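You operate a simulated robot arm through the tools that you are given. There is no shell and no other tool. Be economical: measure what you need, move in short steps, check, and stop when the job is done.

The job below is to be done with a simulated two-armed robot. You get a single attempt, and the scene is never put back.

## Task
Pick up the blue jar with one hand, pass it to the other hand and put it on the middle shelf of the black stand. Set down upright: blue jar.

It is judged by the outcome, as a careful person would: the job done as asked, and still so three seconds after it is handed in. It fails if anything else is knocked over, pushed out of place, dropped, spilled or broken.

## Robot
Two 7-joint arms with two-finger parallel grippers on one trunk, on a base that drives. Base frame: it is fixed to the floor where the robot stands at the start and does not move with it; the origin is under the middle of the robot, x ahead of it, y to its left, z up. Readings come in mm, rad, newtons and seconds.
The left shoulder is at the start at [60, 189, 1178], the right one opposite. With the tool pointing down near the work surface each hand reaches from about 100 to 640 mm from the robot's upright axis, wherever it stands, measured 20 degrees to its own side. Places, roughly: middle shelf of the black stand [-3200, -3200, 500]. Payload 3.43 kg a hand.
The TCP of each hand is the grasp point between the finger pads, 30 mm short of the fingertips. In the tool frame z runs along the fingers and y along their closing line. Largest opening 94 mm; finger width 28, thickness 10; the body of the gripper, 50 by 96 mm, starts 55 mm behind the TCP.
Orientation is that of the tool frame in the base frame, as a unit quaternion [x, y, z, w]. With the fingers straight down and closing along the base's y, the tool's x points along the base's -x, its y along +y and its z along -z.

## Interface
- The arms move only by the tool send_rows. It takes "left_series", "right_series" or both (then of equal length, played together; a hand with none holds still); each is a list of rows, each a list of 2 entries, a list of its own where there are three numbers: the shift along the tool's x, y, z in units of 40 mm (1.0 is 40 mm), then the turn, a rotation vector about the tool's x, y, z in units of 6 degrees (1.0 is 6 degrees). In form: [[[dx, dy, dz], [rx, ry, rz]], ...]. A call has 1 to 12 rows; each row shifts and turns the commanded pose from where the row before left it, along the tool's axes as they then stand. "left_gripper" and "right_gripper" are, for a hand that has rows, the opening, from 0 (shut) to 1 (fully open), set as the call begins (left out, the last holds). A call with a number of a shift or a turn outside -1 to 1 is refused whole. Rows are played at 5 a second. More than 50 mm and 0.15 rad between two rows, or a gripper value outside its range, and nothing of the call is played. A pose out of reach is approached as far as the arm can. The call stops where the force on the tool passes 40 N (or 10 N more than at its start, if that is more) or the arm is blocked; 0.2 s more then pass. Each finger travels about 153 mm/s and halts on what it meets, pressing with about 22 N; the grip force reading is that of the motor and also rises with nothing between the fingers. The clock runs only during rows and for 0.2 s after the last one: add rows that do not move to give the fingers time. It gives the time, the measured TCP pose, the force on the tool (base axes), the opening and the grip force at its end, in the units of the frame above (readings bear some noise), with the torque about the TCP (base axes, N m) and any sound that the robot's microphone picked up.
- Cameras (640 x 400 px; columns grow to the right, rows downward): "scene" is now at [12, 9.4, 1720.7]; the picture's right is [0.11, -0.99, 0.00], its down [-0.81, -0.09, -0.58] and it looks along [0.57, 0.06, -0.82] (base axes); focal length 273 px, centre (320, 200). "left" rides on the left gripper at [76, -14, -103] in its tool frame; the picture's right is [0.18, 0.98, 0.00], its down [-0.75, 0.14, -0.64] and it looks along [-0.63, 0.12, 0.77] (tool axes); focal length 243 px, centre (320, 200). "right" rides on the right gripper at [76, 14, -103] in its tool frame; the picture's right is [-0.18, 0.98, 0.00], its down [-0.75, -0.14, -0.64] and it looks along [-0.63, -0.12, 0.77] (tool axes); focal length 243 px, centre (320, 200). There is no depth. A picture from a camera that has moved, and an enlarged one, comes with that camera's place and axes in the base frame and with its lens.
- get_image(camera): a new picture of that camera. The clock stands still meanwhile.
- move_column(by): slides the trunk up (or, below 0, down) by that many mm; the arms and the scene camera ride with it, the base frame stays. It gives what a move gives, with no picture.
- drive_base(legs): drives the robot by 1 to 6 legs, each [ahead, left, turn to the left] in mm, mm and rad, along the robot's own axes; the way and the turn of a leg run together, so that a leg with both is an arc; at most 1500 mm and 3.142 rad a leg. The arms and the cameras ride along, it lands a little off, and it stops where it bumps. It gives what a move gives.
- pan_tilt(pan, tilt): turns the head with the scene camera to pan (to the left, within 1.501 rad either way) and tilt (down, from -0.506 to 1.204), counted from straight ahead of the robot. It gives what a move gives.
- close_up(camera, box): a new picture of the part [left, top, right, bottom] of that camera's present view, enlarged. The clock stands still meanwhile.
- finish_job(): hands the job in; it is judged then, once.

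Go step by step. Nothing tells you exact positions but the pictures and the camera data: compare them with the known pose of the tool, close in by small moves and look again before you grip or let go. The budget is 120 turns and 92 pictures, counting those below and the enlarged ones. Unless the task says otherwise, let go and move clear before handing in, and close with one line.

The tools are called after "Emit:" by a JSON object that holds its "api" and its "payload". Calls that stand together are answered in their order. send_rows: Moves the arms, as the interface text tells. Its arguments: {"type":"object","properties":{"left_series":{"type":"array"},"left_gripper":{"type":"number"},"right_series":{"type":"array"},"right_gripper":{"type":"number"}},"required":[]} The other tools are called the same way: move_column (by) slides the trunk up or down; drive_base (legs) drives the base; pan_tilt (pan, tilt) turns the head that bears the scene camera; get_image (camera) takes a picture; close_up (camera, box) takes an enlarged picture of a part of a camera's view; finish_job () hands the job in.

At the start:

```text
clock: 0.0
left_position: [492.5, 210.6, 1053.8]
left_ee_rot: [0.0, 1.0, 0.0, 0.001]
left_contact_force: [0.2, 0.3, -0.2]
left_moment: [0.01, -0.03, 0.0]
left_finger_gap: 93.9
left_finger_force: 0.0
right_position: [319.2, -140.3, 1086.9]
right_ee_rot: [0.0, 1.0, 0.0, 0.0]
right_contact_force: [0.5, 0.4, 0.9]
right_moment: [0.01, 0.0, -0.01]
right_finger_gap: 94.3
right_finger_force: 0.1
trunk travel left (down, up): [-850.0, 140.0]
robot x, y, heading: [-4.7, 1.8, 0.0]
head pan, tilt: [0.112, 0.955]
```

scene: 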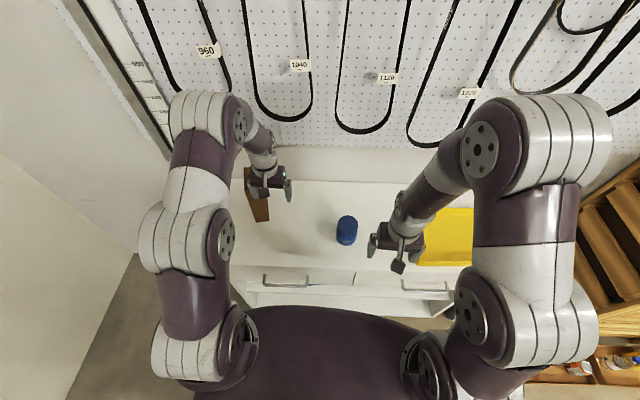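
right: 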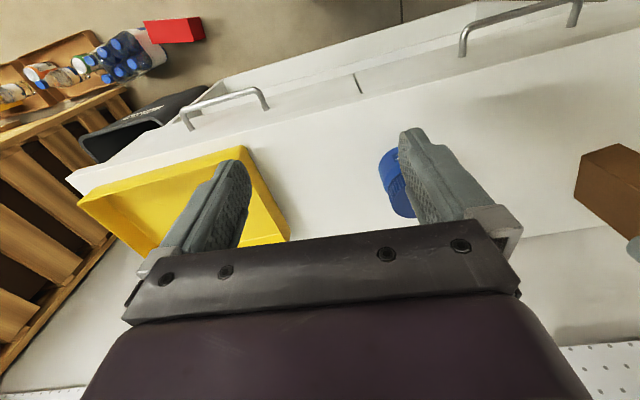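
left: 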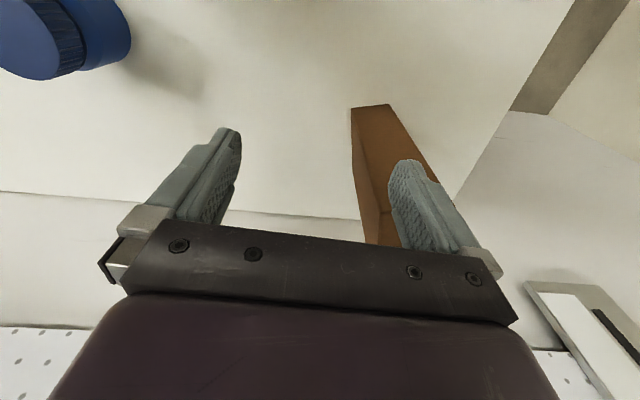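

The blue jar looks to be near [495, -42, 870] from three views. I'll look closer at it and find out how it stands.

Emit:
{"api": "close_up", "payload": {"camera": "scene", "box": [300, 190, 400, 260]}}

Emit:
{"api": "pan_tilt", "payload": {"pan": 1.5, "tilt": 0.5}}

Emit:
{"api": "get_image", "payload": {"camera": "scene"}}

Emit:
{"api": "pan_tilt", "payload": {"pan": -1.5, "tilt": 0.4}}

Emit:
{"api": "get_image", "payload": {"camera": "scene"}}

```text
5.71 times, centred on (350, 225) of scene
camera zoom: at [12.0, 9.4, 1720.7], right [0.11, -0.99, 0.0], down [-0.81, -0.09, -0.58], along [0.57, 0.06, -0.82], focal length 1560 px, centre (149, 57)
```

zoom: 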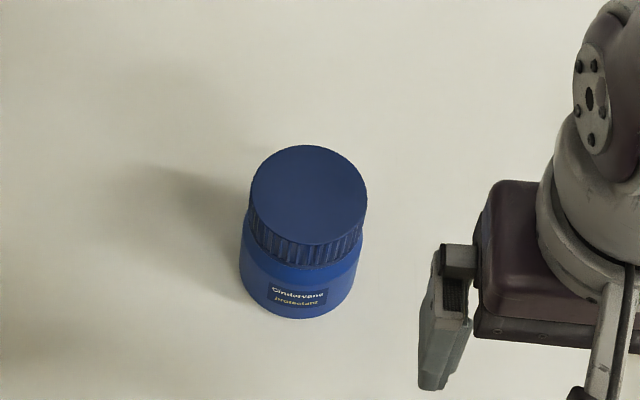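

```text
clock: 1.5
left_position: [492.2, 209.9, 1053.8]
left_ee_rot: [0.0, 1.0, -0.001, 0.0]
left_contact_force: [0.1, -0.1, -0.7]
left_moment: [-0.03, 0.01, 0.0]
left_finger_gap: 93.9
left_finger_force: 0.0
right_position: [320.7, -138.4, 1086.5]
right_ee_rot: [0.0, 1.0, 0.0, 0.0]
right_contact_force: [-0.6, -0.4, 0.1]
right_moment: [0.0, -0.01, -0.01]
right_finger_gap: 93.9
right_finger_force: 0.0
trunk travel left (down, up): [-850.0, 140.0]
robot x, y, heading: [-2.2, -2.3, 0.004]
head pan, tilt: [1.499, 0.499]
```

```text
87 pictures are left
camera scene: at [-53.4, 92.1, 1758.6], right [1.0, -0.07, 0.0], down [-0.03, -0.48, -0.88], along [0.06, 0.88, -0.48], focal length 273 px, centre (320, 200)
```

scene: 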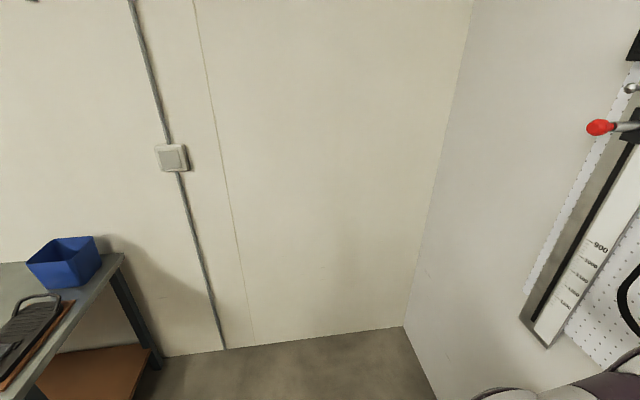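

```text
clock: 4.1
left_position: [490.9, 210.1, 1054.1]
left_ee_rot: [0.0, 1.0, 0.0, 0.0]
left_contact_force: [0.0, 0.8, -0.2]
left_moment: [-0.03, -0.01, -0.01]
left_finger_gap: 94.1
left_finger_force: 0.1
right_position: [319.5, -139.8, 1085.9]
right_ee_rot: [0.0, 1.0, 0.0, 0.0]
right_contact_force: [-0.4, 0.0, -0.7]
right_moment: [0.01, -0.03, -0.02]
right_finger_gap: 94.1
right_finger_force: 0.1
trunk travel left (down, up): [-850.0, 140.0]
robot x, y, heading: [-1.2, -0.5, 0.003]
head pan, tilt: [-1.499, 0.4]
```

```text
86 pictures are left
camera scene: at [-53.3, -91.1, 1767.7], right [-1.0, -0.07, 0.0], down [-0.03, 0.39, -0.92], along [0.07, -0.92, -0.39], focal length 273 px, centre (320, 200)
```

scene: 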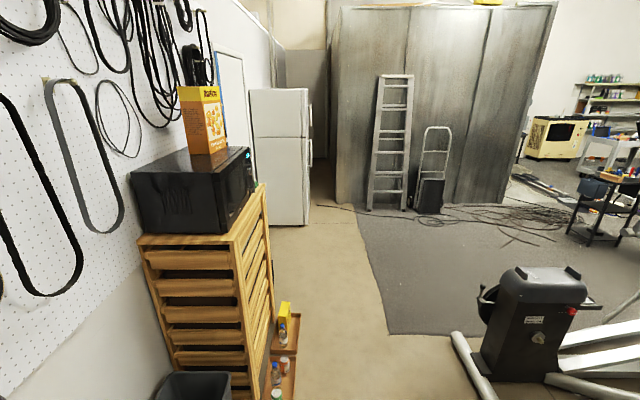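

The jar stands upright, about 72 mm across and 91 mm tall, with its top near z 900. The stand must be behind me, so I'll pick first. I'm bringing the right hand above the jar at a safe height.

Emit:
{"api": "send_rows", "payload": {"right_series": [[[-0.85, 0.5, 0], [0, 0, 0]], [[-0.85, 0.5, 0], [0, 0, 0]], [[-0.85, 0.5, 0], [0, 0, 0]], [[-0.85, 0.5, 0], [0, 0, 0]], [[-0.85, 0.55, 0], [0, 0, 0]], [[0, 0, 0.7], [0, 0, 0]], [[0, 0, 0.7], [0, 0, 0]], [[0, 0, 0], [0, 0, 0]]], "right_gripper": 1}}

Emit:
{"api": "pan_tilt", "payload": {"pan": 0, "tilt": 0.955}}

Emit:
{"api": "get_image", "payload": {"camera": "right"}}

Emit:
{"api": "get_image", "payload": {"camera": "scene"}}

Emit:
{"api": "get_image", "payload": {"camera": "left"}}

```text
clock: 5.9
left_position: [491.8, 209.3, 1053.2]
left_ee_rot: [0.001, 1.0, -0.001, 0.0]
left_contact_force: [0.0, -0.1, 0.2]
left_moment: [0.03, -0.01, 0.0]
left_finger_gap: 94.2
left_finger_force: 0.0
right_position: [490.8, -37.4, 1029.4]
right_ee_rot: [0.0, 1.0, 0.0, -0.001]
right_contact_force: [-0.2, -0.1, 0.1]
right_moment: [-0.01, 0.02, 0.03]
right_finger_gap: 94.1
right_finger_force: 0.0
trunk travel left (down, up): [-850.0, 140.0]
robot x, y, heading: [-0.0, 4.5, 0.001]
head pan, tilt: [-1.499, 0.4]
```

```text
clock: 7.5
left_position: [492.8, 210.0, 1053.9]
left_ee_rot: [0.001, 1.0, 0.0, 0.0]
left_contact_force: [0.6, 0.3, -0.2]
left_moment: [0.04, 0.02, 0.0]
left_finger_gap: 94.1
left_finger_force: 0.1
right_position: [490.2, -37.7, 1028.5]
right_ee_rot: [0.0, 1.0, 0.0, 0.0]
right_contact_force: [0.1, -0.4, -0.5]
right_moment: [0.02, 0.0, 0.01]
right_finger_gap: 93.8
right_finger_force: 0.0
trunk travel left (down, up): [-850.0, 140.0]
robot x, y, heading: [-2.5, -0.9, 0.001]
head pan, tilt: [0.0, 0.955]
```

```text
85 pictures are left
camera right: at [413.0, -23.6, 1132.0], right [0.18, 0.98, 0.0], down [0.75, -0.14, 0.64], along [0.63, -0.12, -0.77], focal length 243 px, centre (320, 200)
```

right: 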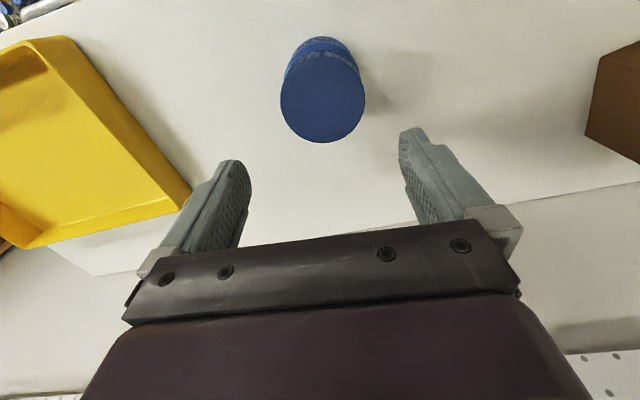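

```text
84 pictures are left
camera scene: at [12.5, 1.3, 1720.7], right [0.0, -1.0, 0.0], down [-0.82, 0.0, -0.58], along [0.58, 0.0, -0.82], focal length 273 px, centre (320, 200)
```

scene: 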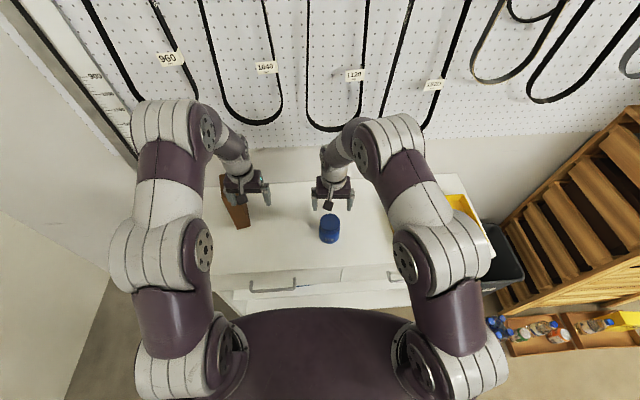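

```text
83 pictures are left
camera left: at [416.7, 195.8, 1155.8], right [-0.18, 0.98, 0.0], down [0.75, 0.14, 0.64], along [0.63, 0.12, -0.77], focal length 243 px, centre (320, 200)
```

left: 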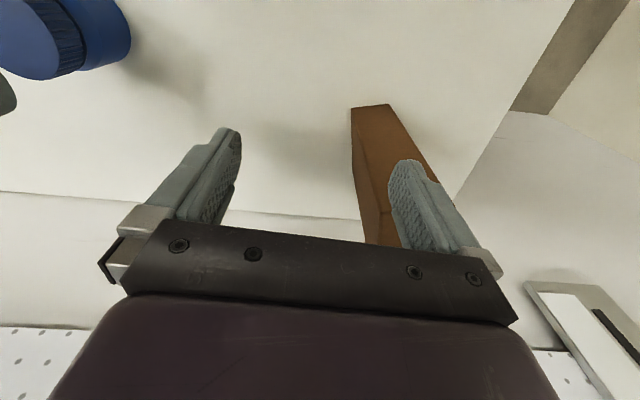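

I need a sharper fix on lid position; enlarging from right and scene cameras.

Emit:
{"api": "close_up", "payload": {"camera": "right", "box": [260, 20, 388, 150]}}

Emit:
{"api": "close_up", "payload": {"camera": "scene", "box": [296, 200, 368, 250]}}

```text
3.08 times, centred on (324, 85) of right
camera zoom: at [413.0, -23.6, 1132.0], right [0.18, 0.98, 0.0], down [0.75, -0.14, 0.64], along [0.63, -0.12, -0.77], focal length 746 px, centre (308, 554)
```

zoom: 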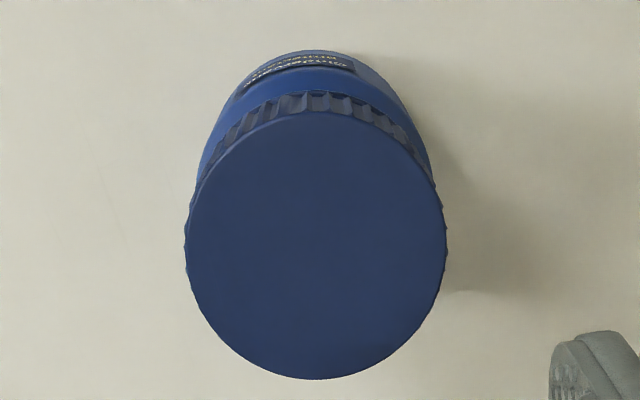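

```text
8.00 times, centred on (332, 225) of scene
camera zoom: at [12.5, 1.3, 1720.7], right [0.0, -1.0, 0.0], down [-0.82, 0.0, -0.58], along [0.58, 0.0, -0.82], focal length 2184 px, centre (224, 0)
```

zoom: 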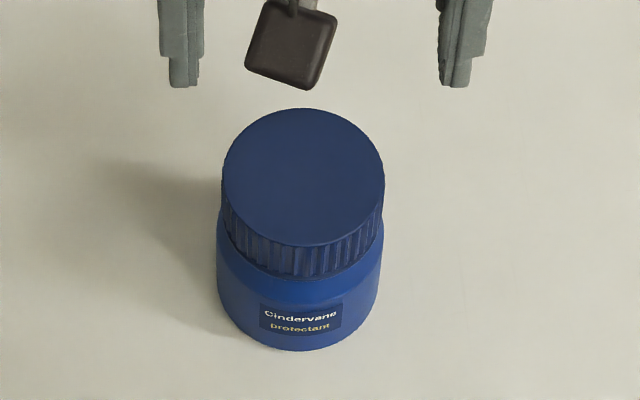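

Refined estimate: lid centre about [473, -33], top near z 938, base near 853, about 66 mm across. I'll move over it with the fingertips just above the lid and check.

Emit:
{"api": "send_rows", "payload": {"right_series": [[[0.43, 0.11, 0], [0, 0, 0]], [[0, 0, 0.8], [0, 0, 0]], [[0, 0, 0], [0, 0, 0]]]}}

Emit:
{"api": "close_up", "payload": {"camera": "right", "box": [160, 0, 480, 250]}}

Emit:
{"api": "close_up", "payload": {"camera": "scene", "box": [290, 190, 370, 250]}}

```text
clock: 8.3
left_position: [492.5, 209.6, 1055.4]
left_ee_rot: [0.0, 1.0, 0.0, 0.0]
left_contact_force: [-0.2, -0.7, -0.7]
left_moment: [-0.01, 0.01, -0.01]
left_finger_gap: 94.1
left_finger_force: 0.0
right_position: [473.5, -33.4, 998.3]
right_ee_rot: [0.0, 1.0, 0.0, 0.001]
right_contact_force: [0.8, 0.2, 0.2]
right_moment: [0.02, 0.02, 0.03]
right_finger_gap: 94.1
right_finger_force: 0.1
trunk travel left (down, up): [-850.0, 140.0]
robot x, y, heading: [1.2, -0.4, 0.002]
head pan, tilt: [0.0, 0.955]
```

```text
1.60 times, centred on (320, 125) of right
camera zoom: at [395.6, -19.1, 1100.0], right [0.18, 0.98, 0.0], down [0.75, -0.14, 0.64], along [0.63, -0.12, -0.77], focal length 388 px, centre (320, 320)
```

zoom: 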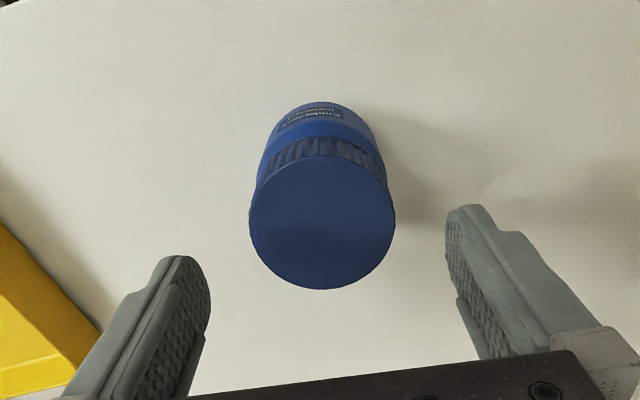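

```text
6.67 times, centred on (330, 220) of scene
camera zoom: at [12.3, 1.2, 1720.7], right [0.0, -1.0, 0.0], down [-0.82, 0.0, -0.58], along [0.58, 0.0, -0.82], focal length 1820 px, centre (253, 67)
```

zoom: 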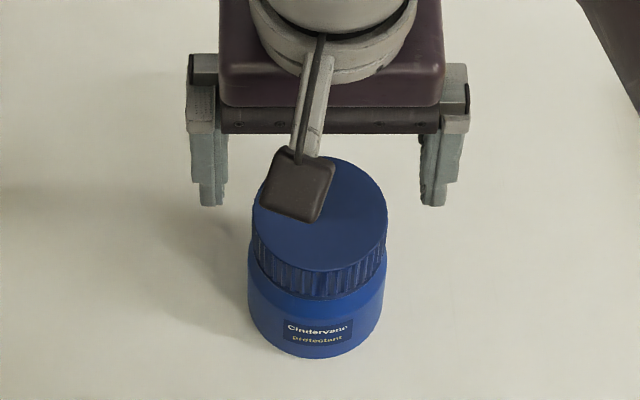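

Two right-hand views and the scene agree: lid centre [477, -33], top about 931, diameter about 68. I'll descend over the lid to TCP z 926, tips 35 mm below the top.

Emit:
{"api": "send_rows", "payload": {"right_series": [[[-0.09, 0, 0.6], [0, 0, 0]], [[0, 0, 0.6], [0, 0, 0]], [[0, 0, 0.6], [0, 0, 0]], [[0, 0, 0], [0, 0, 0]]]}}

Emit:
{"api": "close_up", "payload": {"camera": "right", "box": [160, 50, 480, 250]}}

Emit:
{"api": "close_up", "payload": {"camera": "scene", "box": [290, 190, 370, 250]}}

Emit:
{"api": "get_image", "payload": {"camera": "left"}}

```text
clock: 9.3
left_position: [492.3, 210.0, 1053.4]
left_ee_rot: [-0.001, 1.0, -0.001, -0.001]
left_contact_force: [-0.2, -0.5, -0.7]
left_moment: [-0.02, 0.0, -0.02]
left_finger_gap: 93.7
left_finger_force: 0.0
right_position: [474.8, -32.8, 926.3]
right_ee_rot: [0.0, 1.0, 0.0, 0.0]
right_contact_force: [-0.4, -0.6, 0.2]
right_moment: [-0.03, 0.01, 0.0]
right_finger_gap: 94.1
right_finger_force: 0.1
trunk travel left (down, up): [-850.0, 140.0]
robot x, y, heading: [1.6, 3.8, 0.001]
head pan, tilt: [0.0, 0.955]
```

```text
2.00 times, centred on (320, 150) of right
camera zoom: at [397.9, -18.0, 1028.3], right [0.18, 0.98, 0.0], down [0.75, -0.14, 0.64], along [0.63, -0.12, -0.77], focal length 485 px, centre (320, 300)
```

zoom: 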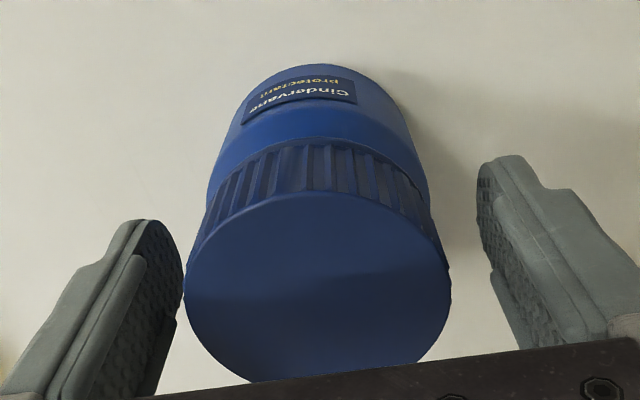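

```text
6.67 times, centred on (330, 220) of scene
camera zoom: at [12.6, 1.4, 1720.7], right [0.0, -1.0, 0.0], down [-0.82, 0.0, -0.58], along [0.58, 0.0, -0.82], focal length 1820 px, centre (253, 67)
```

zoom: 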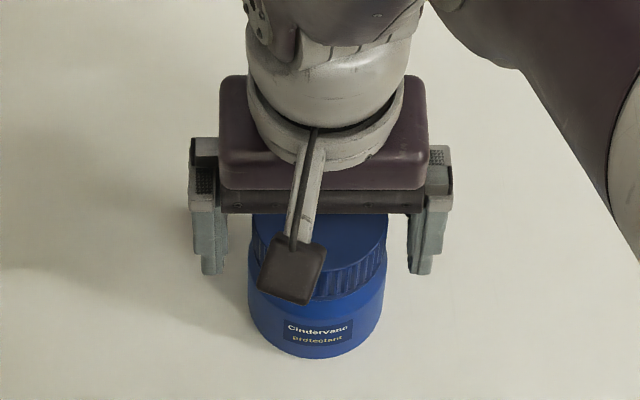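

```text
76 pictures are left
camera left: at [416.8, 195.8, 1155.7], right [-0.18, 0.98, 0.0], down [0.75, 0.14, 0.64], along [0.63, 0.12, -0.77], focal length 243 px, centre (320, 200)
```

left: 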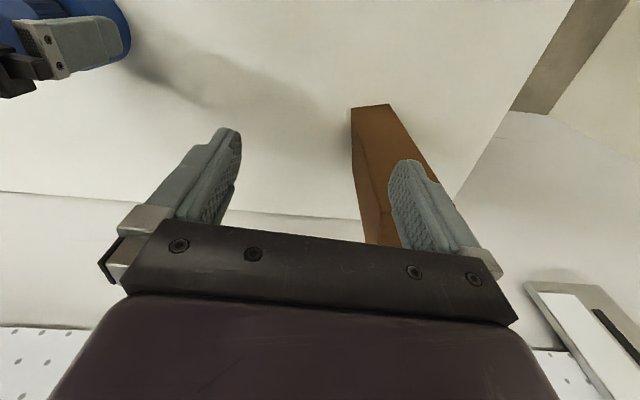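

The fingers straddle the lid evenly with the lid top about at TCP level. Closing now.

Emit:
{"api": "send_rows", "payload": {"right_series": [[[0, 0, 0], [0, 0, 0]], [[0, 0, 0], [0, 0, 0]], [[0, 0, 0], [0, 0, 0]], [[0, 0, 0], [0, 0, 0]]], "right_gripper": 0}}

Emit:
{"api": "send_rows", "payload": {"right_series": [[[0, 0, -0.5], [0, 0, 0]], [[0, 0, -0.5], [0, 0, 0]], [[0, 0, 0], [0, 0, 0]]]}}

Emit:
{"api": "get_image", "payload": {"camera": "scene"}}

```text
clock: 10.3
left_position: [492.7, 209.5, 1054.8]
left_ee_rot: [0.0, 1.0, 0.0, 0.0]
left_contact_force: [-0.6, 1.3, 0.2]
left_moment: [-0.03, -0.03, 0.03]
left_finger_gap: 93.8
left_finger_force: 0.1
right_position: [475.4, -32.2, 925.6]
right_ee_rot: [0.0, 1.0, 0.001, 0.0]
right_contact_force: [0.0, -1.3, 0.0]
right_moment: [-0.04, 0.04, -0.02]
right_finger_gap: 68.6
right_finger_force: 21.8
trunk travel left (down, up): [-850.0, 140.0]
robot x, y, heading: [-1.6, -4.9, -0.001]
head pan, tilt: [0.0, 0.955]
```

```text
clock: 11.1
left_position: [492.5, 211.7, 1054.4]
left_ee_rot: [0.0, 1.0, 0.0, 0.0]
left_contact_force: [0.4, 0.3, -0.2]
left_moment: [-0.01, -0.02, -0.01]
left_finger_gap: 94.1
left_finger_force: 0.0
right_position: [477.5, -34.1, 965.7]
right_ee_rot: [0.001, 1.0, -0.001, 0.0]
right_contact_force: [-0.2, -0.4, -3.6]
right_moment: [0.02, 0.03, 0.0]
right_finger_gap: 68.5
right_finger_force: 22.0
trunk travel left (down, up): [-850.0, 140.0]
robot x, y, heading: [1.1, -3.8, 0.003]
head pan, tilt: [0.0, 0.955]
```

```text
75 pictures are left
camera scene: at [13.5, 1.4, 1720.7], right [0.0, -1.0, 0.0], down [-0.82, 0.0, -0.58], along [0.58, 0.0, -0.82], focal length 273 px, centre (320, 200)
```

scene: 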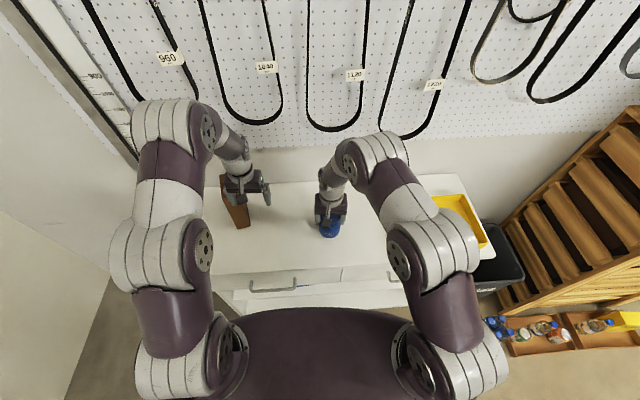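

The jar is held (gap 68.5 mm). I'll lift it further and draw both hands in, then look around the floor behind before backing off.

Emit:
{"api": "send_rows", "payload": {"right_series": [[[0, 0, -0.9], [0, 0, 0]], [[0, 0, -0.9], [0, 0, 0]], [[0, 0, -0.9], [0, 0, 0]], [[0.9, -0.3, -0.3], [0, 0, 0]], [[0.9, -0.3, 0], [0, 0, 0]], [[0.9, -0.3, 0], [0, 0, 0]], [[0, 0, 0], [0, 0, 0]]], "left_series": [[[0, 0, -0.5], [0, 0, 0]], [[0, 0, -0.5], [0, 0, 0]], [[0, 0, -0.5], [0, 0, 0]], [[0.9, 0, 0], [0, 0, 0]], [[0.9, 0, 0], [0, 0, 0]], [[0.9, 0, 0], [0, 0, 0]], [[0, 0, 0], [0, 0, 0]]]}}

Emit:
{"api": "pan_tilt", "payload": {"pan": -1.5, "tilt": 1.1}}

Emit:
{"api": "get_image", "payload": {"camera": "scene"}}

Emit:
{"api": "pan_tilt", "payload": {"pan": 1.5, "tilt": 1.1}}

Emit:
{"api": "get_image", "payload": {"camera": "scene"}}

```text
clock: 12.7
left_position: [383.2, 208.3, 1113.5]
left_ee_rot: [0.0, 1.0, 0.001, -0.001]
left_contact_force: [-0.2, -0.4, 0.3]
left_moment: [0.01, -0.01, -0.03]
left_finger_gap: 93.9
left_finger_force: 0.1
right_position: [370.4, -71.5, 1083.9]
right_ee_rot: [0.0, 1.0, -0.001, -0.001]
right_contact_force: [0.9, 0.7, -3.2]
right_moment: [0.02, -0.05, -0.02]
right_finger_gap: 68.4
right_finger_force: 22.0
trunk travel left (down, up): [-850.0, 140.0]
robot x, y, heading: [-1.8, 0.5, -0.002]
head pan, tilt: [0.0, 0.955]
```

```text
clock: 14.3
left_position: [383.2, 207.2, 1112.9]
left_ee_rot: [0.0, 1.0, 0.001, 0.001]
left_contact_force: [-0.2, 0.3, -0.2]
left_moment: [0.0, 0.0, -0.02]
left_finger_gap: 93.8
left_finger_force: 0.0
right_position: [370.8, -71.9, 1083.7]
right_ee_rot: [0.0, 1.0, -0.001, 0.0]
right_contact_force: [0.2, -0.8, -3.2]
right_moment: [0.02, -0.03, 0.0]
right_finger_gap: 68.8
right_finger_force: 21.9
trunk travel left (down, up): [-850.0, 140.0]
robot x, y, heading: [-2.0, -0.3, 0.002]
head pan, tilt: [-1.499, 1.1]
```

```text
74 pictures are left
camera scene: at [-55.2, -61.7, 1710.9], right [-1.0, -0.07, 0.0], down [-0.06, 0.89, -0.45], along [0.03, -0.45, -0.89], focal length 273 px, centre (320, 200)
```

scene: 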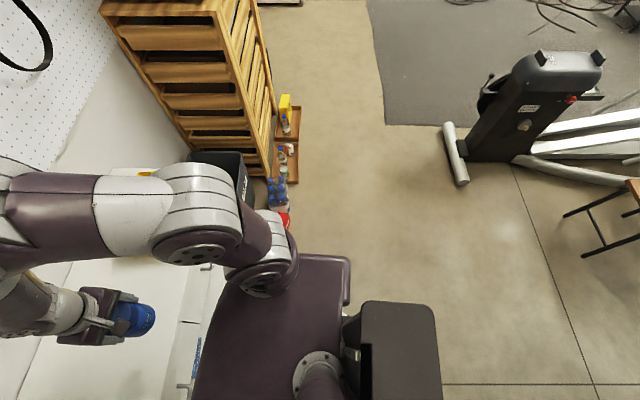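

```text
clock: 16.9
left_position: [382.5, 207.7, 1114.1]
left_ee_rot: [0.0, 1.0, 0.0, -0.001]
left_contact_force: [0.0, 0.1, 0.4]
left_moment: [-0.01, 0.0, -0.01]
left_finger_gap: 93.9
left_finger_force: 0.0
right_position: [370.9, -71.3, 1083.9]
right_ee_rot: [0.001, 1.0, 0.001, 0.0]
right_contact_force: [0.0, 0.4, -3.4]
right_moment: [0.01, 0.03, 0.02]
right_finger_gap: 68.6
right_finger_force: 22.0
trunk travel left (down, up): [-850.0, 140.0]
robot x, y, heading: [0.9, -3.4, -0.002]
head pan, tilt: [1.499, 1.1]
```

```text
73 pictures are left
camera scene: at [-55.1, 64.2, 1710.9], right [1.0, -0.07, 0.0], down [-0.06, -0.89, -0.45], along [0.03, 0.45, -0.89], focal length 273 px, centre (320, 200)
```

scene: 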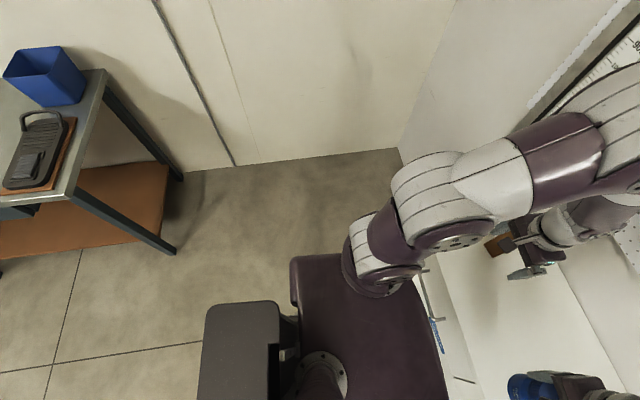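

The floor directly behind is clear. I'll back off 350 mm, then turn right toward the stand and look.

Emit:
{"api": "drive_base", "payload": {"legs": [[-350, 0, 0], [0, 0, -2.0]]}}

Emit:
{"api": "pan_tilt", "payload": {"pan": 0, "tilt": 0.45}}

Emit:
{"api": "get_image", "payload": {"camera": "scene"}}

Emit:
{"api": "pan_tilt", "payload": {"pan": -1.0, "tilt": 0.45}}

Emit:
{"api": "get_image", "payload": {"camera": "scene"}}

```text
clock: 24.0
left_position: [-322.6, -434.1, 1113.3]
left_ee_rot: [0.844, 0.537, 0.0, 0.0]
left_contact_force: [0.1, -0.1, 0.1]
left_moment: [0.02, 0.0, 0.01]
left_finger_gap: 94.1
left_finger_force: 0.1
right_position: [-570.6, -305.6, 1085.0]
right_ee_rot: [0.843, 0.537, 0.001, 0.0]
right_contact_force: [-0.3, -0.6, -2.8]
right_moment: [-0.01, -0.01, 0.04]
right_finger_gap: 68.5
right_finger_force: 22.4
trunk travel left (down, up): [-850.0, 140.0]
robot x, y, heading: [-348.6, -1.0, -2.003]
head pan, tilt: [1.499, 1.1]
```

```text
clock: 25.6
left_position: [-323.4, -435.0, 1113.2]
left_ee_rot: [0.843, 0.537, 0.0, 0.001]
left_contact_force: [0.4, 0.1, -0.1]
left_moment: [-0.01, 0.02, 0.02]
left_finger_gap: 93.9
left_finger_force: 0.0
right_position: [-570.3, -305.7, 1084.7]
right_ee_rot: [0.843, 0.538, 0.0, 0.0]
right_contact_force: [0.2, 0.1, -3.2]
right_moment: [0.01, 0.01, -0.01]
right_finger_gap: 68.7
right_finger_force: 22.5
trunk travel left (down, up): [-850.0, 140.0]
robot x, y, heading: [-348.4, -0.8, -2.008]
head pan, tilt: [0.0, 0.45]
```

```text
72 pictures are left
camera scene: at [-363.1, -27.7, 1763.0], right [-0.91, 0.42, 0.0], down [0.18, 0.39, -0.9], along [-0.38, -0.82, -0.44], focal length 273 px, centre (320, 200)
```

scene: 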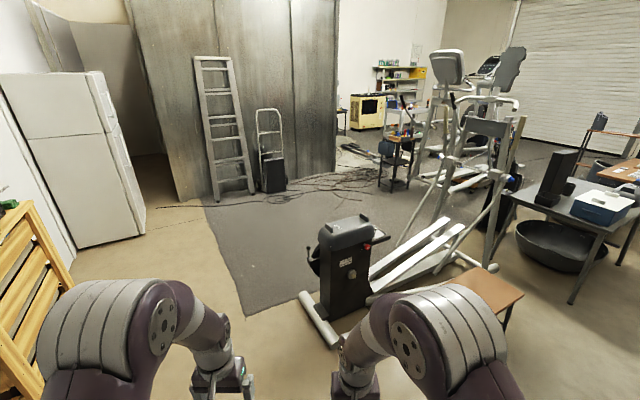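

```text
clock: 26.9
left_position: [-323.7, -434.4, 1113.7]
left_ee_rot: [0.844, 0.537, 0.0, -0.001]
left_contact_force: [-0.3, -0.2, 0.3]
left_moment: [-0.02, -0.04, -0.01]
left_finger_gap: 94.0
left_finger_force: 0.0
right_position: [-570.6, -306.1, 1085.8]
right_ee_rot: [0.843, 0.538, -0.001, 0.001]
right_contact_force: [0.4, 0.1, -3.2]
right_moment: [0.0, -0.02, 0.03]
right_finger_gap: 68.5
right_finger_force: 22.6
trunk travel left (down, up): [-850.0, 140.0]
robot x, y, heading: [-346.9, 0.9, -2.011]
head pan, tilt: [-1.0, 0.45]
```

```text
71 pictures are left
camera scene: at [-415.4, 43.3, 1763.0], right [-0.13, 0.99, 0.0], down [0.43, 0.06, -0.9], along [-0.89, -0.12, -0.44], focal length 273 px, centre (320, 200)
```

scene: 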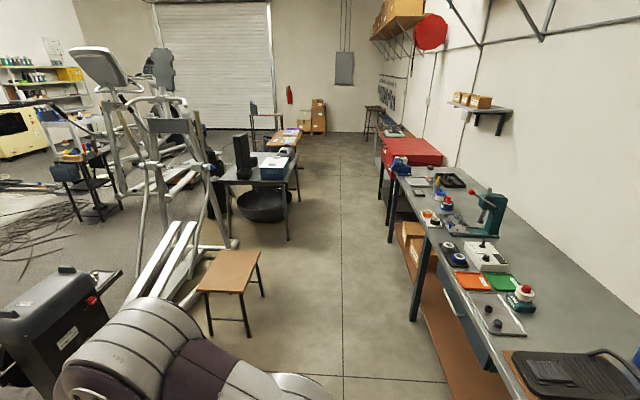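

The black stand appears near pixel (395,155) beyond the exercise machine. I'll enlarge it to study its shelves and the open way to it.

Emit:
{"api": "pan_tilt", "payload": {"pan": 0, "tilt": 0.45}}

Emit:
{"api": "close_up", "payload": {"camera": "scene", "box": [320, 60, 480, 210]}}

Emit:
{"api": "close_up", "payload": {"camera": "scene", "box": [180, 120, 500, 350]}}

```text
clock: 28.1
left_position: [-323.4, -433.7, 1114.7]
left_ee_rot: [0.843, 0.537, 0.001, 0.0]
left_contact_force: [-0.8, -1.0, 0.4]
left_moment: [-0.02, -0.02, 0.0]
left_finger_gap: 93.8
left_finger_force: 0.2
right_position: [-570.3, -304.1, 1084.3]
right_ee_rot: [0.843, 0.538, 0.0, 0.0]
right_contact_force: [-0.6, 0.6, -4.3]
right_moment: [0.01, 0.0, -0.02]
right_finger_gap: 68.6
right_finger_force: 21.8
trunk travel left (down, up): [-850.0, 140.0]
robot x, y, heading: [-346.7, 1.5, -2.007]
head pan, tilt: [0.0, 0.45]
```

```text
2.67 times, centred on (400, 135) of scene
camera zoom: at [-363.3, -27.6, 1763.0], right [-0.91, 0.42, 0.0], down [0.18, 0.39, -0.9], along [-0.38, -0.82, -0.44], focal length 728 px, centre (107, 373)
```

zoom: 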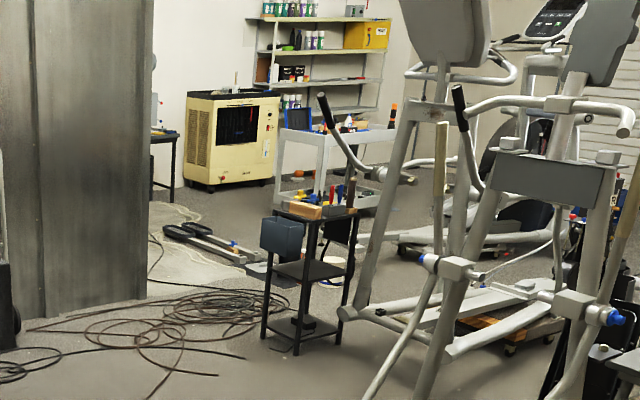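

```text
1.74 times, centred on (340, 235) of scene
camera zoom: at [-363.3, -27.6, 1763.0], right [-0.91, 0.42, 0.0], down [0.18, 0.39, -0.9], along [-0.38, -0.82, -0.44], focal length 475 px, centre (285, 139)
```

zoom: 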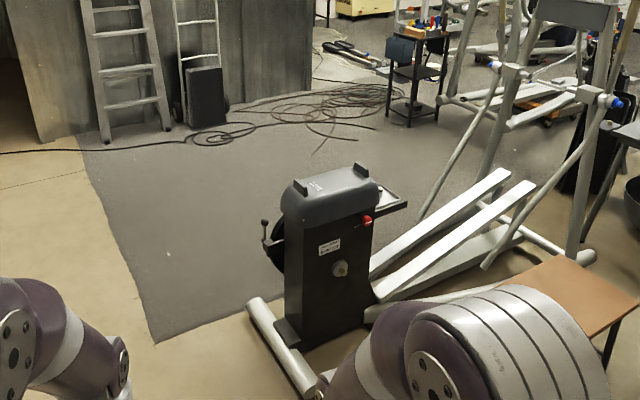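

The stand has an open, seemingly empty middle shelf; its footprint is about x -3310..-2970, y -3350..-3070. I'll drive down the clear corridor to about y -2450, turn west and look again.

Emit:
{"api": "drive_base", "payload": {"legs": [[0, 0, 0.436], [1250, 0, 0], [1200, 0, 0], [0, 0, -1.5708]]}}

Emit:
{"api": "get_image", "payload": {"camera": "scene"}}

```text
clock: 45.4
left_position: [-693.0, -2709.2, 1113.8]
left_ee_rot: [1.0, 0.015, 0.0, 0.0]
left_contact_force: [0.3, -0.2, 0.1]
left_moment: [0.01, 0.02, 0.01]
left_finger_gap: 93.9
left_finger_force: 0.1
right_position: [-689.5, -2430.1, 1084.2]
right_ee_rot: [1.0, 0.015, 0.0, 0.001]
right_contact_force: [-0.6, -0.4, -2.9]
right_moment: [-0.03, -0.01, 0.02]
right_finger_gap: 68.2
right_finger_force: 22.1
trunk travel left (down, up): [-850.0, 140.0]
robot x, y, heading: [-316.1, -2489.1, -3.11]
head pan, tilt: [0.0, 0.45]
```

```text
68 pictures are left
camera scene: at [-348.5, -2489.9, 1763.0], right [-0.03, 1.0, 0.0], down [0.44, 0.01, -0.9], along [-0.9, -0.03, -0.44], focal length 273 px, centre (320, 200)
```

scene: 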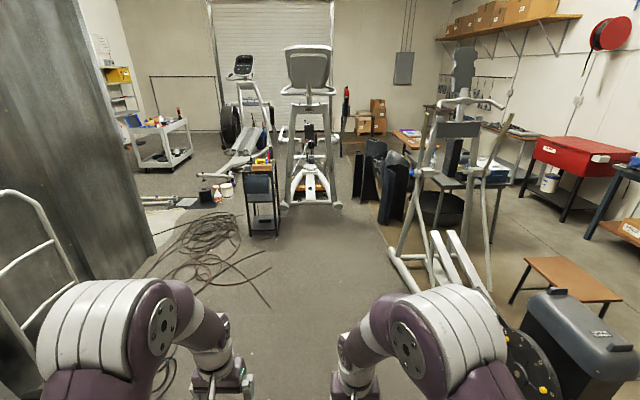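

Way ahead is clear along y about -2480, with cables staying south of y -2900. I'll drive on 1300 mm and look at the stand.

Emit:
{"api": "drive_base", "payload": {"legs": [[0, 0, -0.03], [1300, 0, 0]]}}

Emit:
{"api": "pan_tilt", "payload": {"pan": 0.4, "tilt": 0.5}}

Emit:
{"api": "get_image", "payload": {"camera": "scene"}}

Emit:
{"api": "close_up", "payload": {"camera": "scene", "box": [240, 80, 440, 260]}}

```text
clock: 52.5
left_position: [-2034.4, -2677.6, 1113.3]
left_ee_rot: [1.0, -0.01, 0.0, 0.0]
left_contact_force: [0.1, 0.3, 0.5]
left_moment: [-0.03, -0.01, -0.01]
left_finger_gap: 94.2
left_finger_force: 0.1
right_position: [-2017.7, -2399.6, 1083.8]
right_ee_rot: [1.0, -0.009, -0.001, 0.0]
right_contact_force: [-0.3, -0.1, -2.8]
right_moment: [-0.01, -0.01, 0.03]
right_finger_gap: 68.4
right_finger_force: 21.7
trunk travel left (down, up): [-850.0, 140.0]
robot x, y, heading: [-1646.4, -2480.1, 3.114]
head pan, tilt: [0.0, 0.45]
```

```text
clock: 53.4
left_position: [-2034.2, -2678.4, 1113.2]
left_ee_rot: [1.0, -0.009, 0.0, 0.0]
left_contact_force: [0.2, -0.7, -0.4]
left_moment: [0.01, -0.01, -0.01]
left_finger_gap: 93.9
left_finger_force: 0.1
right_position: [-2017.0, -2399.4, 1083.4]
right_ee_rot: [1.0, -0.01, 0.0, 0.0]
right_contact_force: [-0.3, -0.8, -3.2]
right_moment: [0.02, 0.01, 0.0]
right_finger_gap: 68.1
right_finger_force: 22.2
trunk travel left (down, up): [-850.0, 140.0]
robot x, y, heading: [-1645.7, -2477.6, 3.124]
head pan, tilt: [0.4, 0.499]
```

```text
67 pictures are left
camera scene: at [-1673.2, -2511.4, 1758.6], right [-0.37, 0.93, 0.0], down [0.44, 0.18, -0.88], along [-0.82, -0.33, -0.48], focal length 273 px, centre (320, 200)
```

scene: 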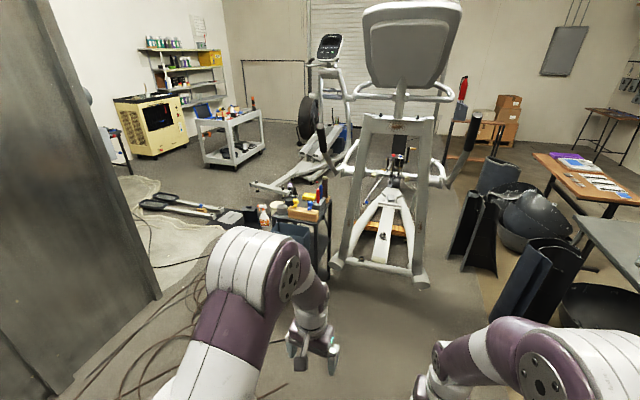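

```text
2.22 times, centred on (340, 170) of scene
camera zoom: at [-1673.2, -2511.4, 1758.6], right [-0.37, 0.93, 0.0], down [0.44, 0.18, -0.88], along [-0.82, -0.33, -0.48], focal length 607 px, centre (276, 267)
```

zoom: 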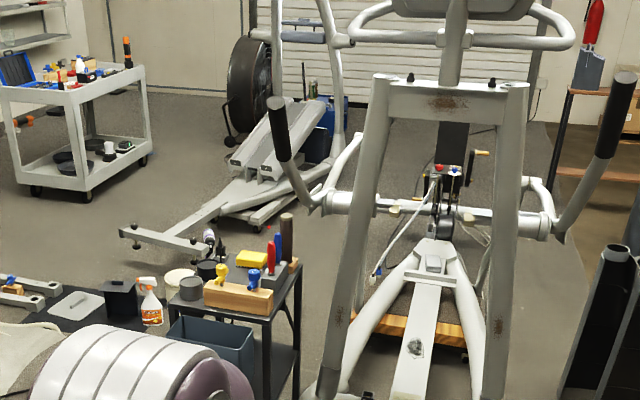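

I need a nearer look at which face of the stand is open (a bin hangs on its east side). Driving another 700 mm and turning left towards it.

Emit:
{"api": "drive_base", "payload": {"legs": [[750, 0, 0], [0, 0, 0.9]]}}

Emit:
{"api": "pan_tilt", "payload": {"pan": 0, "tilt": 0.8}}

Emit:
{"api": "get_image", "payload": {"camera": "scene"}}

Emit:
{"api": "get_image", "payload": {"camera": "right"}}

```text
clock: 59.7
left_position: [-2463.0, -2883.9, 1113.5]
left_ee_rot: [0.905, 0.426, 0.0, 0.0]
left_contact_force: [0.0, 0.9, -0.2]
left_moment: [-0.05, 0.01, 0.02]
left_finger_gap: 94.0
left_finger_force: 0.1
right_position: [-2669.1, -2697.0, 1086.4]
right_ee_rot: [0.904, 0.427, 0.001, 0.0]
right_contact_force: [1.1, 0.9, -2.9]
right_moment: [0.01, -0.01, -0.03]
right_finger_gap: 68.2
right_finger_force: 22.4
trunk travel left (down, up): [-850.0, 140.0]
robot x, y, heading: [-2376.8, -2452.0, -2.26]
head pan, tilt: [0.4, 0.499]
```

```text
clock: 60.6
left_position: [-2464.5, -2884.6, 1112.8]
left_ee_rot: [0.905, 0.426, 0.0, 0.0]
left_contact_force: [0.5, -0.3, -0.6]
left_moment: [0.02, -0.02, -0.02]
left_finger_gap: 94.0
left_finger_force: 0.0
right_position: [-2670.3, -2696.4, 1084.0]
right_ee_rot: [0.904, 0.427, 0.0, 0.0]
right_contact_force: [-0.6, 0.5, -2.5]
right_moment: [0.0, 0.0, 0.01]
right_finger_gap: 68.2
right_finger_force: 21.7
trunk travel left (down, up): [-850.0, 140.0]
robot x, y, heading: [-2383.4, -2455.1, -2.263]
head pan, tilt: [0.0, 0.799]
```

```text
65 pictures are left
camera scene: at [-2392.3, -2472.1, 1732.7], right [-0.77, 0.64, 0.0], down [0.46, 0.55, -0.7], along [-0.44, -0.54, -0.72], focal length 273 px, centre (320, 200)
```

scene: 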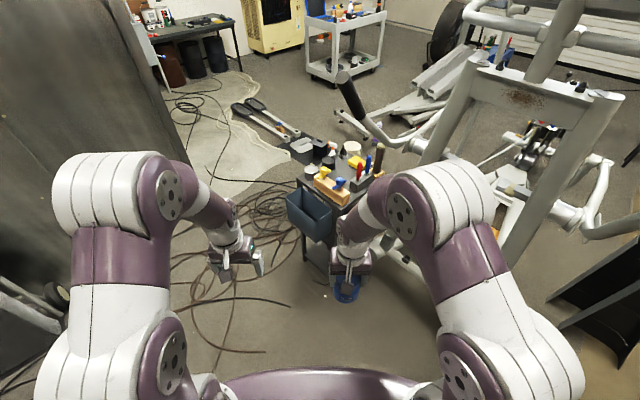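

```text
64 pictures are left
camera right: at [-2611.1, -2647.9, 1187.4], right [0.64, -0.77, 0.0], down [-0.59, -0.49, 0.64], along [-0.49, -0.41, -0.77], focal length 243 px, centre (320, 200)
```

right: 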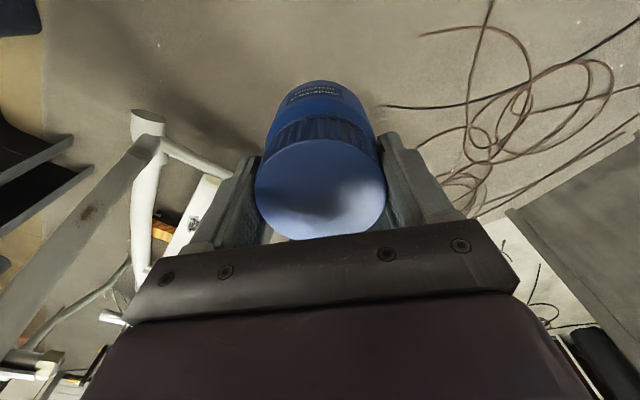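

The right arm hides part of the stand. A small turn right should show it between the arms.

Emit:
{"api": "drive_base", "payload": {"legs": [[0, 0, -0.17]]}}

Emit:
{"api": "close_up", "payload": {"camera": "scene", "box": [200, 100, 400, 280]}}

```text
clock: 61.6
left_position: [-2535.6, -2864.3, 1112.8]
left_ee_rot: [0.938, 0.347, 0.0, 0.0]
left_contact_force: [0.6, 0.9, -0.8]
left_moment: [0.0, 0.01, 0.0]
left_finger_gap: 94.1
left_finger_force: 0.1
right_position: [-2707.1, -2643.1, 1085.6]
right_ee_rot: [0.938, 0.347, 0.0, 0.0]
right_contact_force: [0.2, -0.3, -2.8]
right_moment: [0.01, 0.01, -0.02]
right_finger_gap: 68.2
right_finger_force: 22.3
trunk travel left (down, up): [-850.0, 140.0]
robot x, y, heading: [-2375.5, -2457.9, -2.432]
head pan, tilt: [0.0, 0.799]
```

```text
2.22 times, centred on (300, 190) of scene
camera zoom: at [-2394.8, -2469.8, 1732.6], right [-0.65, 0.76, 0.0], down [0.54, 0.47, -0.7], along [-0.53, -0.45, -0.72], focal length 607 px, centre (364, 222)
```

zoom: 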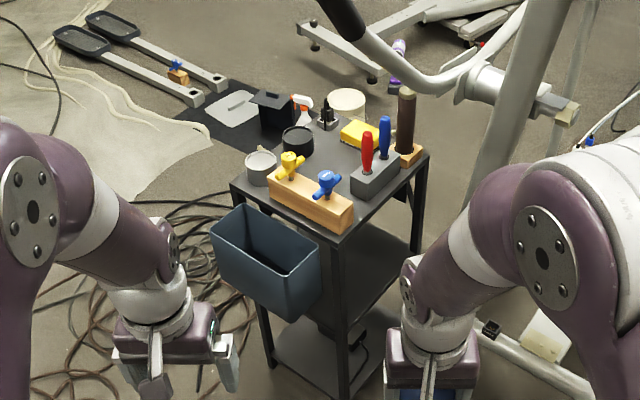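

The stand's +y face is open: top corners near (-3065,-3125) and (-3460,-3147), with a bin hung on the east face and the top at about z 712. An elliptical handle overhangs near (-2930,-3020,1437), so I'll back up a bit and do the hand-over here, turning the left hand to point forward and yawing the right one.

Emit:
{"api": "drive_base", "payload": {"legs": [[-150, 0, 0]]}}

Emit:
{"api": "send_rows", "payload": {"left_series": [[[-0.9, 0.5, 0], [0, 0, 0]], [[-0.9, 0.5, 0], [0, 0, 0]], [[0, 0, 0], [0, -1, 0]], [[0, 0, 0], [0, -1, 0]], [[0, 0, 0], [0, -1, 0]], [[0, 0, 0], [0, -1, 0]], [[0, 0, 0], [0, -1, 0]], [[0, 0, 0], [0, -1, 0]], [[0, 0, 0], [0, -1, 0]], [[0, 0, 0], [0, -1, 0]], [[0, 0, 0], [0, -1, 0]], [[0, 0, 0], [0, -1, 0]]], "right_series": [[[-0.8, 0, 0], [0, 0, 0]], [[-0.8, 0, 0], [0, 0, 0]], [[0, 0, 0], [0, 0, -1]], [[0, 0, 0], [0, 0, -1]], [[0, 0, 0], [0, 0, -1]], [[0, 0, 0], [0, 0, -1]], [[0, 0, 0], [0, 0, -1]], [[0, 0, 0], [0, 0, -1]], [[0, 0, 0], [0, 0, -1]], [[0, 0, 0], [0, 0, -1]], [[0, 0, 0], [0, 0, -1]], [[0, 0, 0], [0, 0, -1]]], "left_gripper": 1}}

Emit:
{"api": "send_rows", "payload": {"left_series": [[[0, 0, 0], [0, -1, 0]], [[0, 0, 0], [0, -1, 0]], [[0, 0, 0], [0, -1, 0]], [[0, 0, 0], [0, 0, 0]]]}}

Emit:
{"api": "get_image", "payload": {"camera": "scene"}}

Emit:
{"api": "get_image", "payload": {"camera": "left"}}

```text
clock: 63.0
left_position: [-2424.6, -2770.2, 1114.1]
left_ee_rot: [0.937, 0.348, 0.001, 0.0]
left_contact_force: [-0.1, -0.2, 0.0]
left_moment: [0.04, -0.01, 0.0]
left_finger_gap: 94.0
left_finger_force: 0.1
right_position: [-2597.8, -2550.8, 1083.0]
right_ee_rot: [0.937, 0.348, 0.0, -0.001]
right_contact_force: [-0.2, 0.0, -3.3]
right_moment: [0.0, -0.04, 0.01]
right_finger_gap: 68.1
right_finger_force: 22.0
trunk travel left (down, up): [-850.0, 140.0]
robot x, y, heading: [-2264.0, -2362.0, -2.437]
head pan, tilt: [0.0, 0.799]
```

```text
clock: 65.6
left_position: [-2462.0, -2835.0, 1111.1]
left_ee_rot: [0.836, 0.305, -0.438, 0.124]
left_contact_force: [0.7, 0.4, 1.3]
left_moment: [0.02, -0.01, -0.02]
left_finger_gap: 93.9
left_finger_force: 0.0
left hand out of reach, approached as far as the arm can: row 9, 10
right_position: [-2644.9, -2592.1, 1084.7]
right_ee_rot: [0.638, 0.77, 0.001, 0.0]
right_contact_force: [0.5, 0.4, -4.7]
right_moment: [-0.03, -0.01, -0.03]
right_finger_gap: 68.0
right_finger_force: 22.0
trunk travel left (down, up): [-850.0, 140.0]
robot x, y, heading: [-2265.0, -2363.7, -2.433]
head pan, tilt: [0.0, 0.799]
```

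```text
clock: 66.6
left_position: [-2475.2, -2848.7, 1116.3]
left_ee_rot: [0.761, 0.284, -0.559, 0.167]
left_contact_force: [0.3, -0.4, 0.1]
left_moment: [0.02, -0.02, 0.01]
left_finger_gap: 94.0
left_finger_force: 0.1
left hand out of reach, approached as far as the arm can: row 3
right_position: [-2643.2, -2591.1, 1085.7]
right_ee_rot: [0.637, 0.771, 0.0, 0.0]
right_contact_force: [-0.9, -0.5, -3.5]
right_moment: [0.0, -0.02, 0.02]
right_finger_gap: 68.1
right_finger_force: 22.0
trunk travel left (down, up): [-850.0, 140.0]
robot x, y, heading: [-2271.3, -2360.3, -2.43]
head pan, tilt: [0.0, 0.799]
```

```text
62 pictures are left
camera scene: at [-2284.8, -2375.0, 1732.6], right [-0.65, 0.76, 0.0], down [0.54, 0.47, -0.7], along [-0.53, -0.45, -0.72], focal length 273 px, centre (320, 200)
```

scene: 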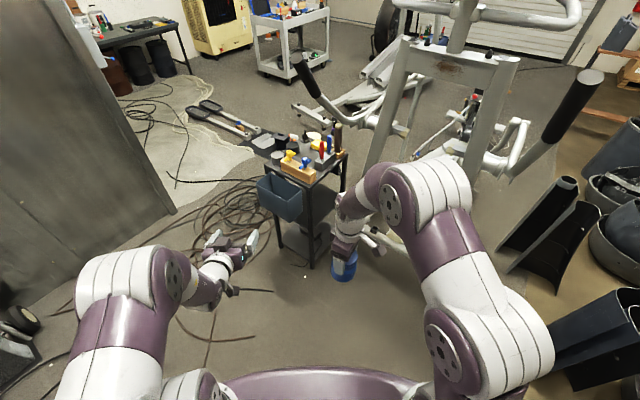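

```text
61 pictures are left
camera left: at [-2388.3, -2760.9, 1076.6], right [0.65, -0.72, -0.24], down [0.41, 0.07, 0.91], along [-0.64, -0.69, 0.34], focal length 243 px, centre (320, 200)
```

left: 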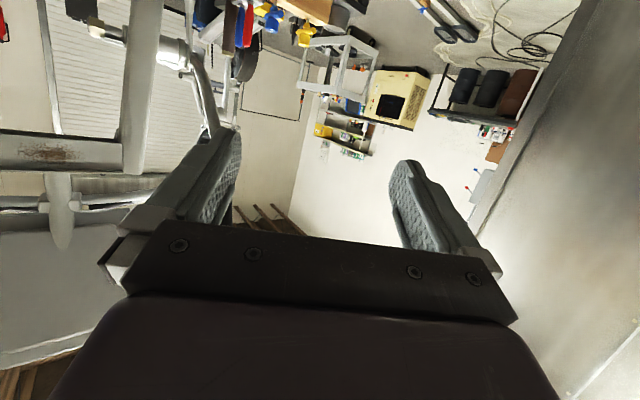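

The left wrist is near a limit when pointing straight forward at this height, so I'll let it approach diagonally. Yawing it 30° to the right, while moving the right hand with the jar further forward, left and up.

Emit:
{"api": "send_rows", "payload": {"left_series": [[[0, 0, 0], [0.978, 0, 0.208]], [[0, 0, 0], [0.978, 0, 0.208]], [[0, 0, 0], [0.978, 0, 0.208]], [[0, 0, 0], [0.978, 0, 0.208]], [[0, 0, 0], [0.978, 0, 0.208]], [[0, 0, 0], [0, 0, 0]]], "right_series": [[[-0.8, -0.15, -0.37], [0, 0, 0]], [[-0.8, -0.15, -0.37], [0, 0, 0]], [[-0.8, -0.15, -0.37], [0, 0, 0]], [[-0.8, -0.15, -0.37], [0, 0, 0]], [[-0.8, -0.15, -0.37], [0, 0, 0]], [[0, 0, 0], [0, 0, 0]]]}}

Emit:
{"api": "get_image", "payload": {"camera": "scene"}}

Emit:
{"api": "get_image", "payload": {"camera": "left"}}

```text
clock: 68.0
left_position: [-2533.9, -2838.3, 1177.2]
left_ee_rot: [0.797, 0.094, -0.597, 0.008]
left_contact_force: [-0.4, -0.3, 0.0]
left_moment: [0.02, 0.02, -0.01]
left_finger_gap: 93.8
left_finger_force: 0.1
left hand out of reach, approached as far as the arm can: row 1, 2, 3, 4, 5
right_position: [-2636.4, -2719.4, 1134.2]
right_ee_rot: [0.638, 0.77, 0.0, 0.0]
right_contact_force: [0.6, -0.1, -3.5]
right_moment: [0.03, -0.01, 0.01]
right_finger_gap: 68.0
right_finger_force: 22.2
right hand out of reach, approached as far as the arm can: row 4, 5
trunk travel left (down, up): [-850.0, 140.0]
robot x, y, heading: [-2268.9, -2362.5, -2.431]
head pan, tilt: [0.0, 0.799]
```

```text
60 pictures are left
camera scene: at [-2284.7, -2374.4, 1732.6], right [-0.65, 0.76, 0.0], down [0.54, 0.47, -0.7], along [-0.53, -0.46, -0.72], focal length 273 px, centre (320, 200)
```

scene: 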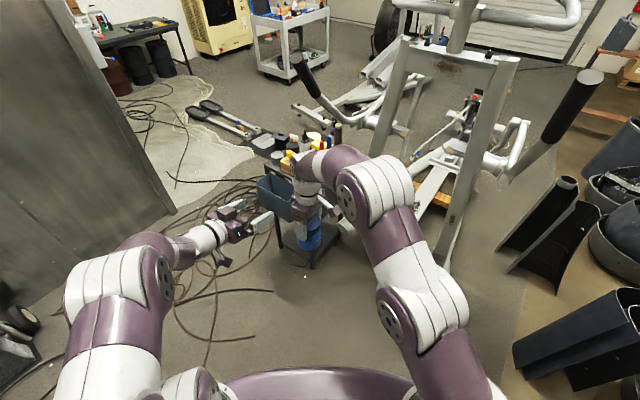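

```text
59 pictures are left
camera left: at [-2417.9, -2801.7, 1134.4], right [0.21, -0.94, -0.27], down [0.43, -0.16, 0.89], along [-0.88, -0.3, 0.37], focal length 243 px, centre (320, 200)
```

left: 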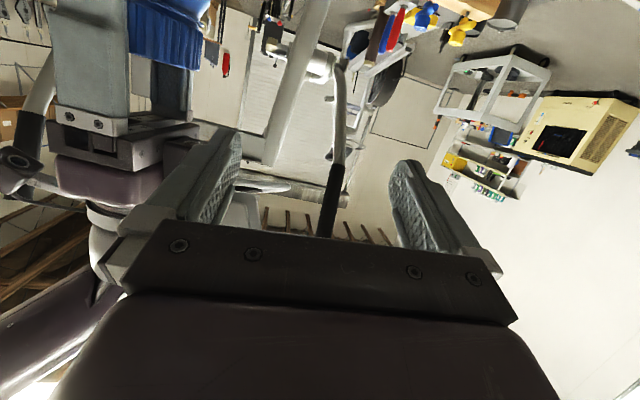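

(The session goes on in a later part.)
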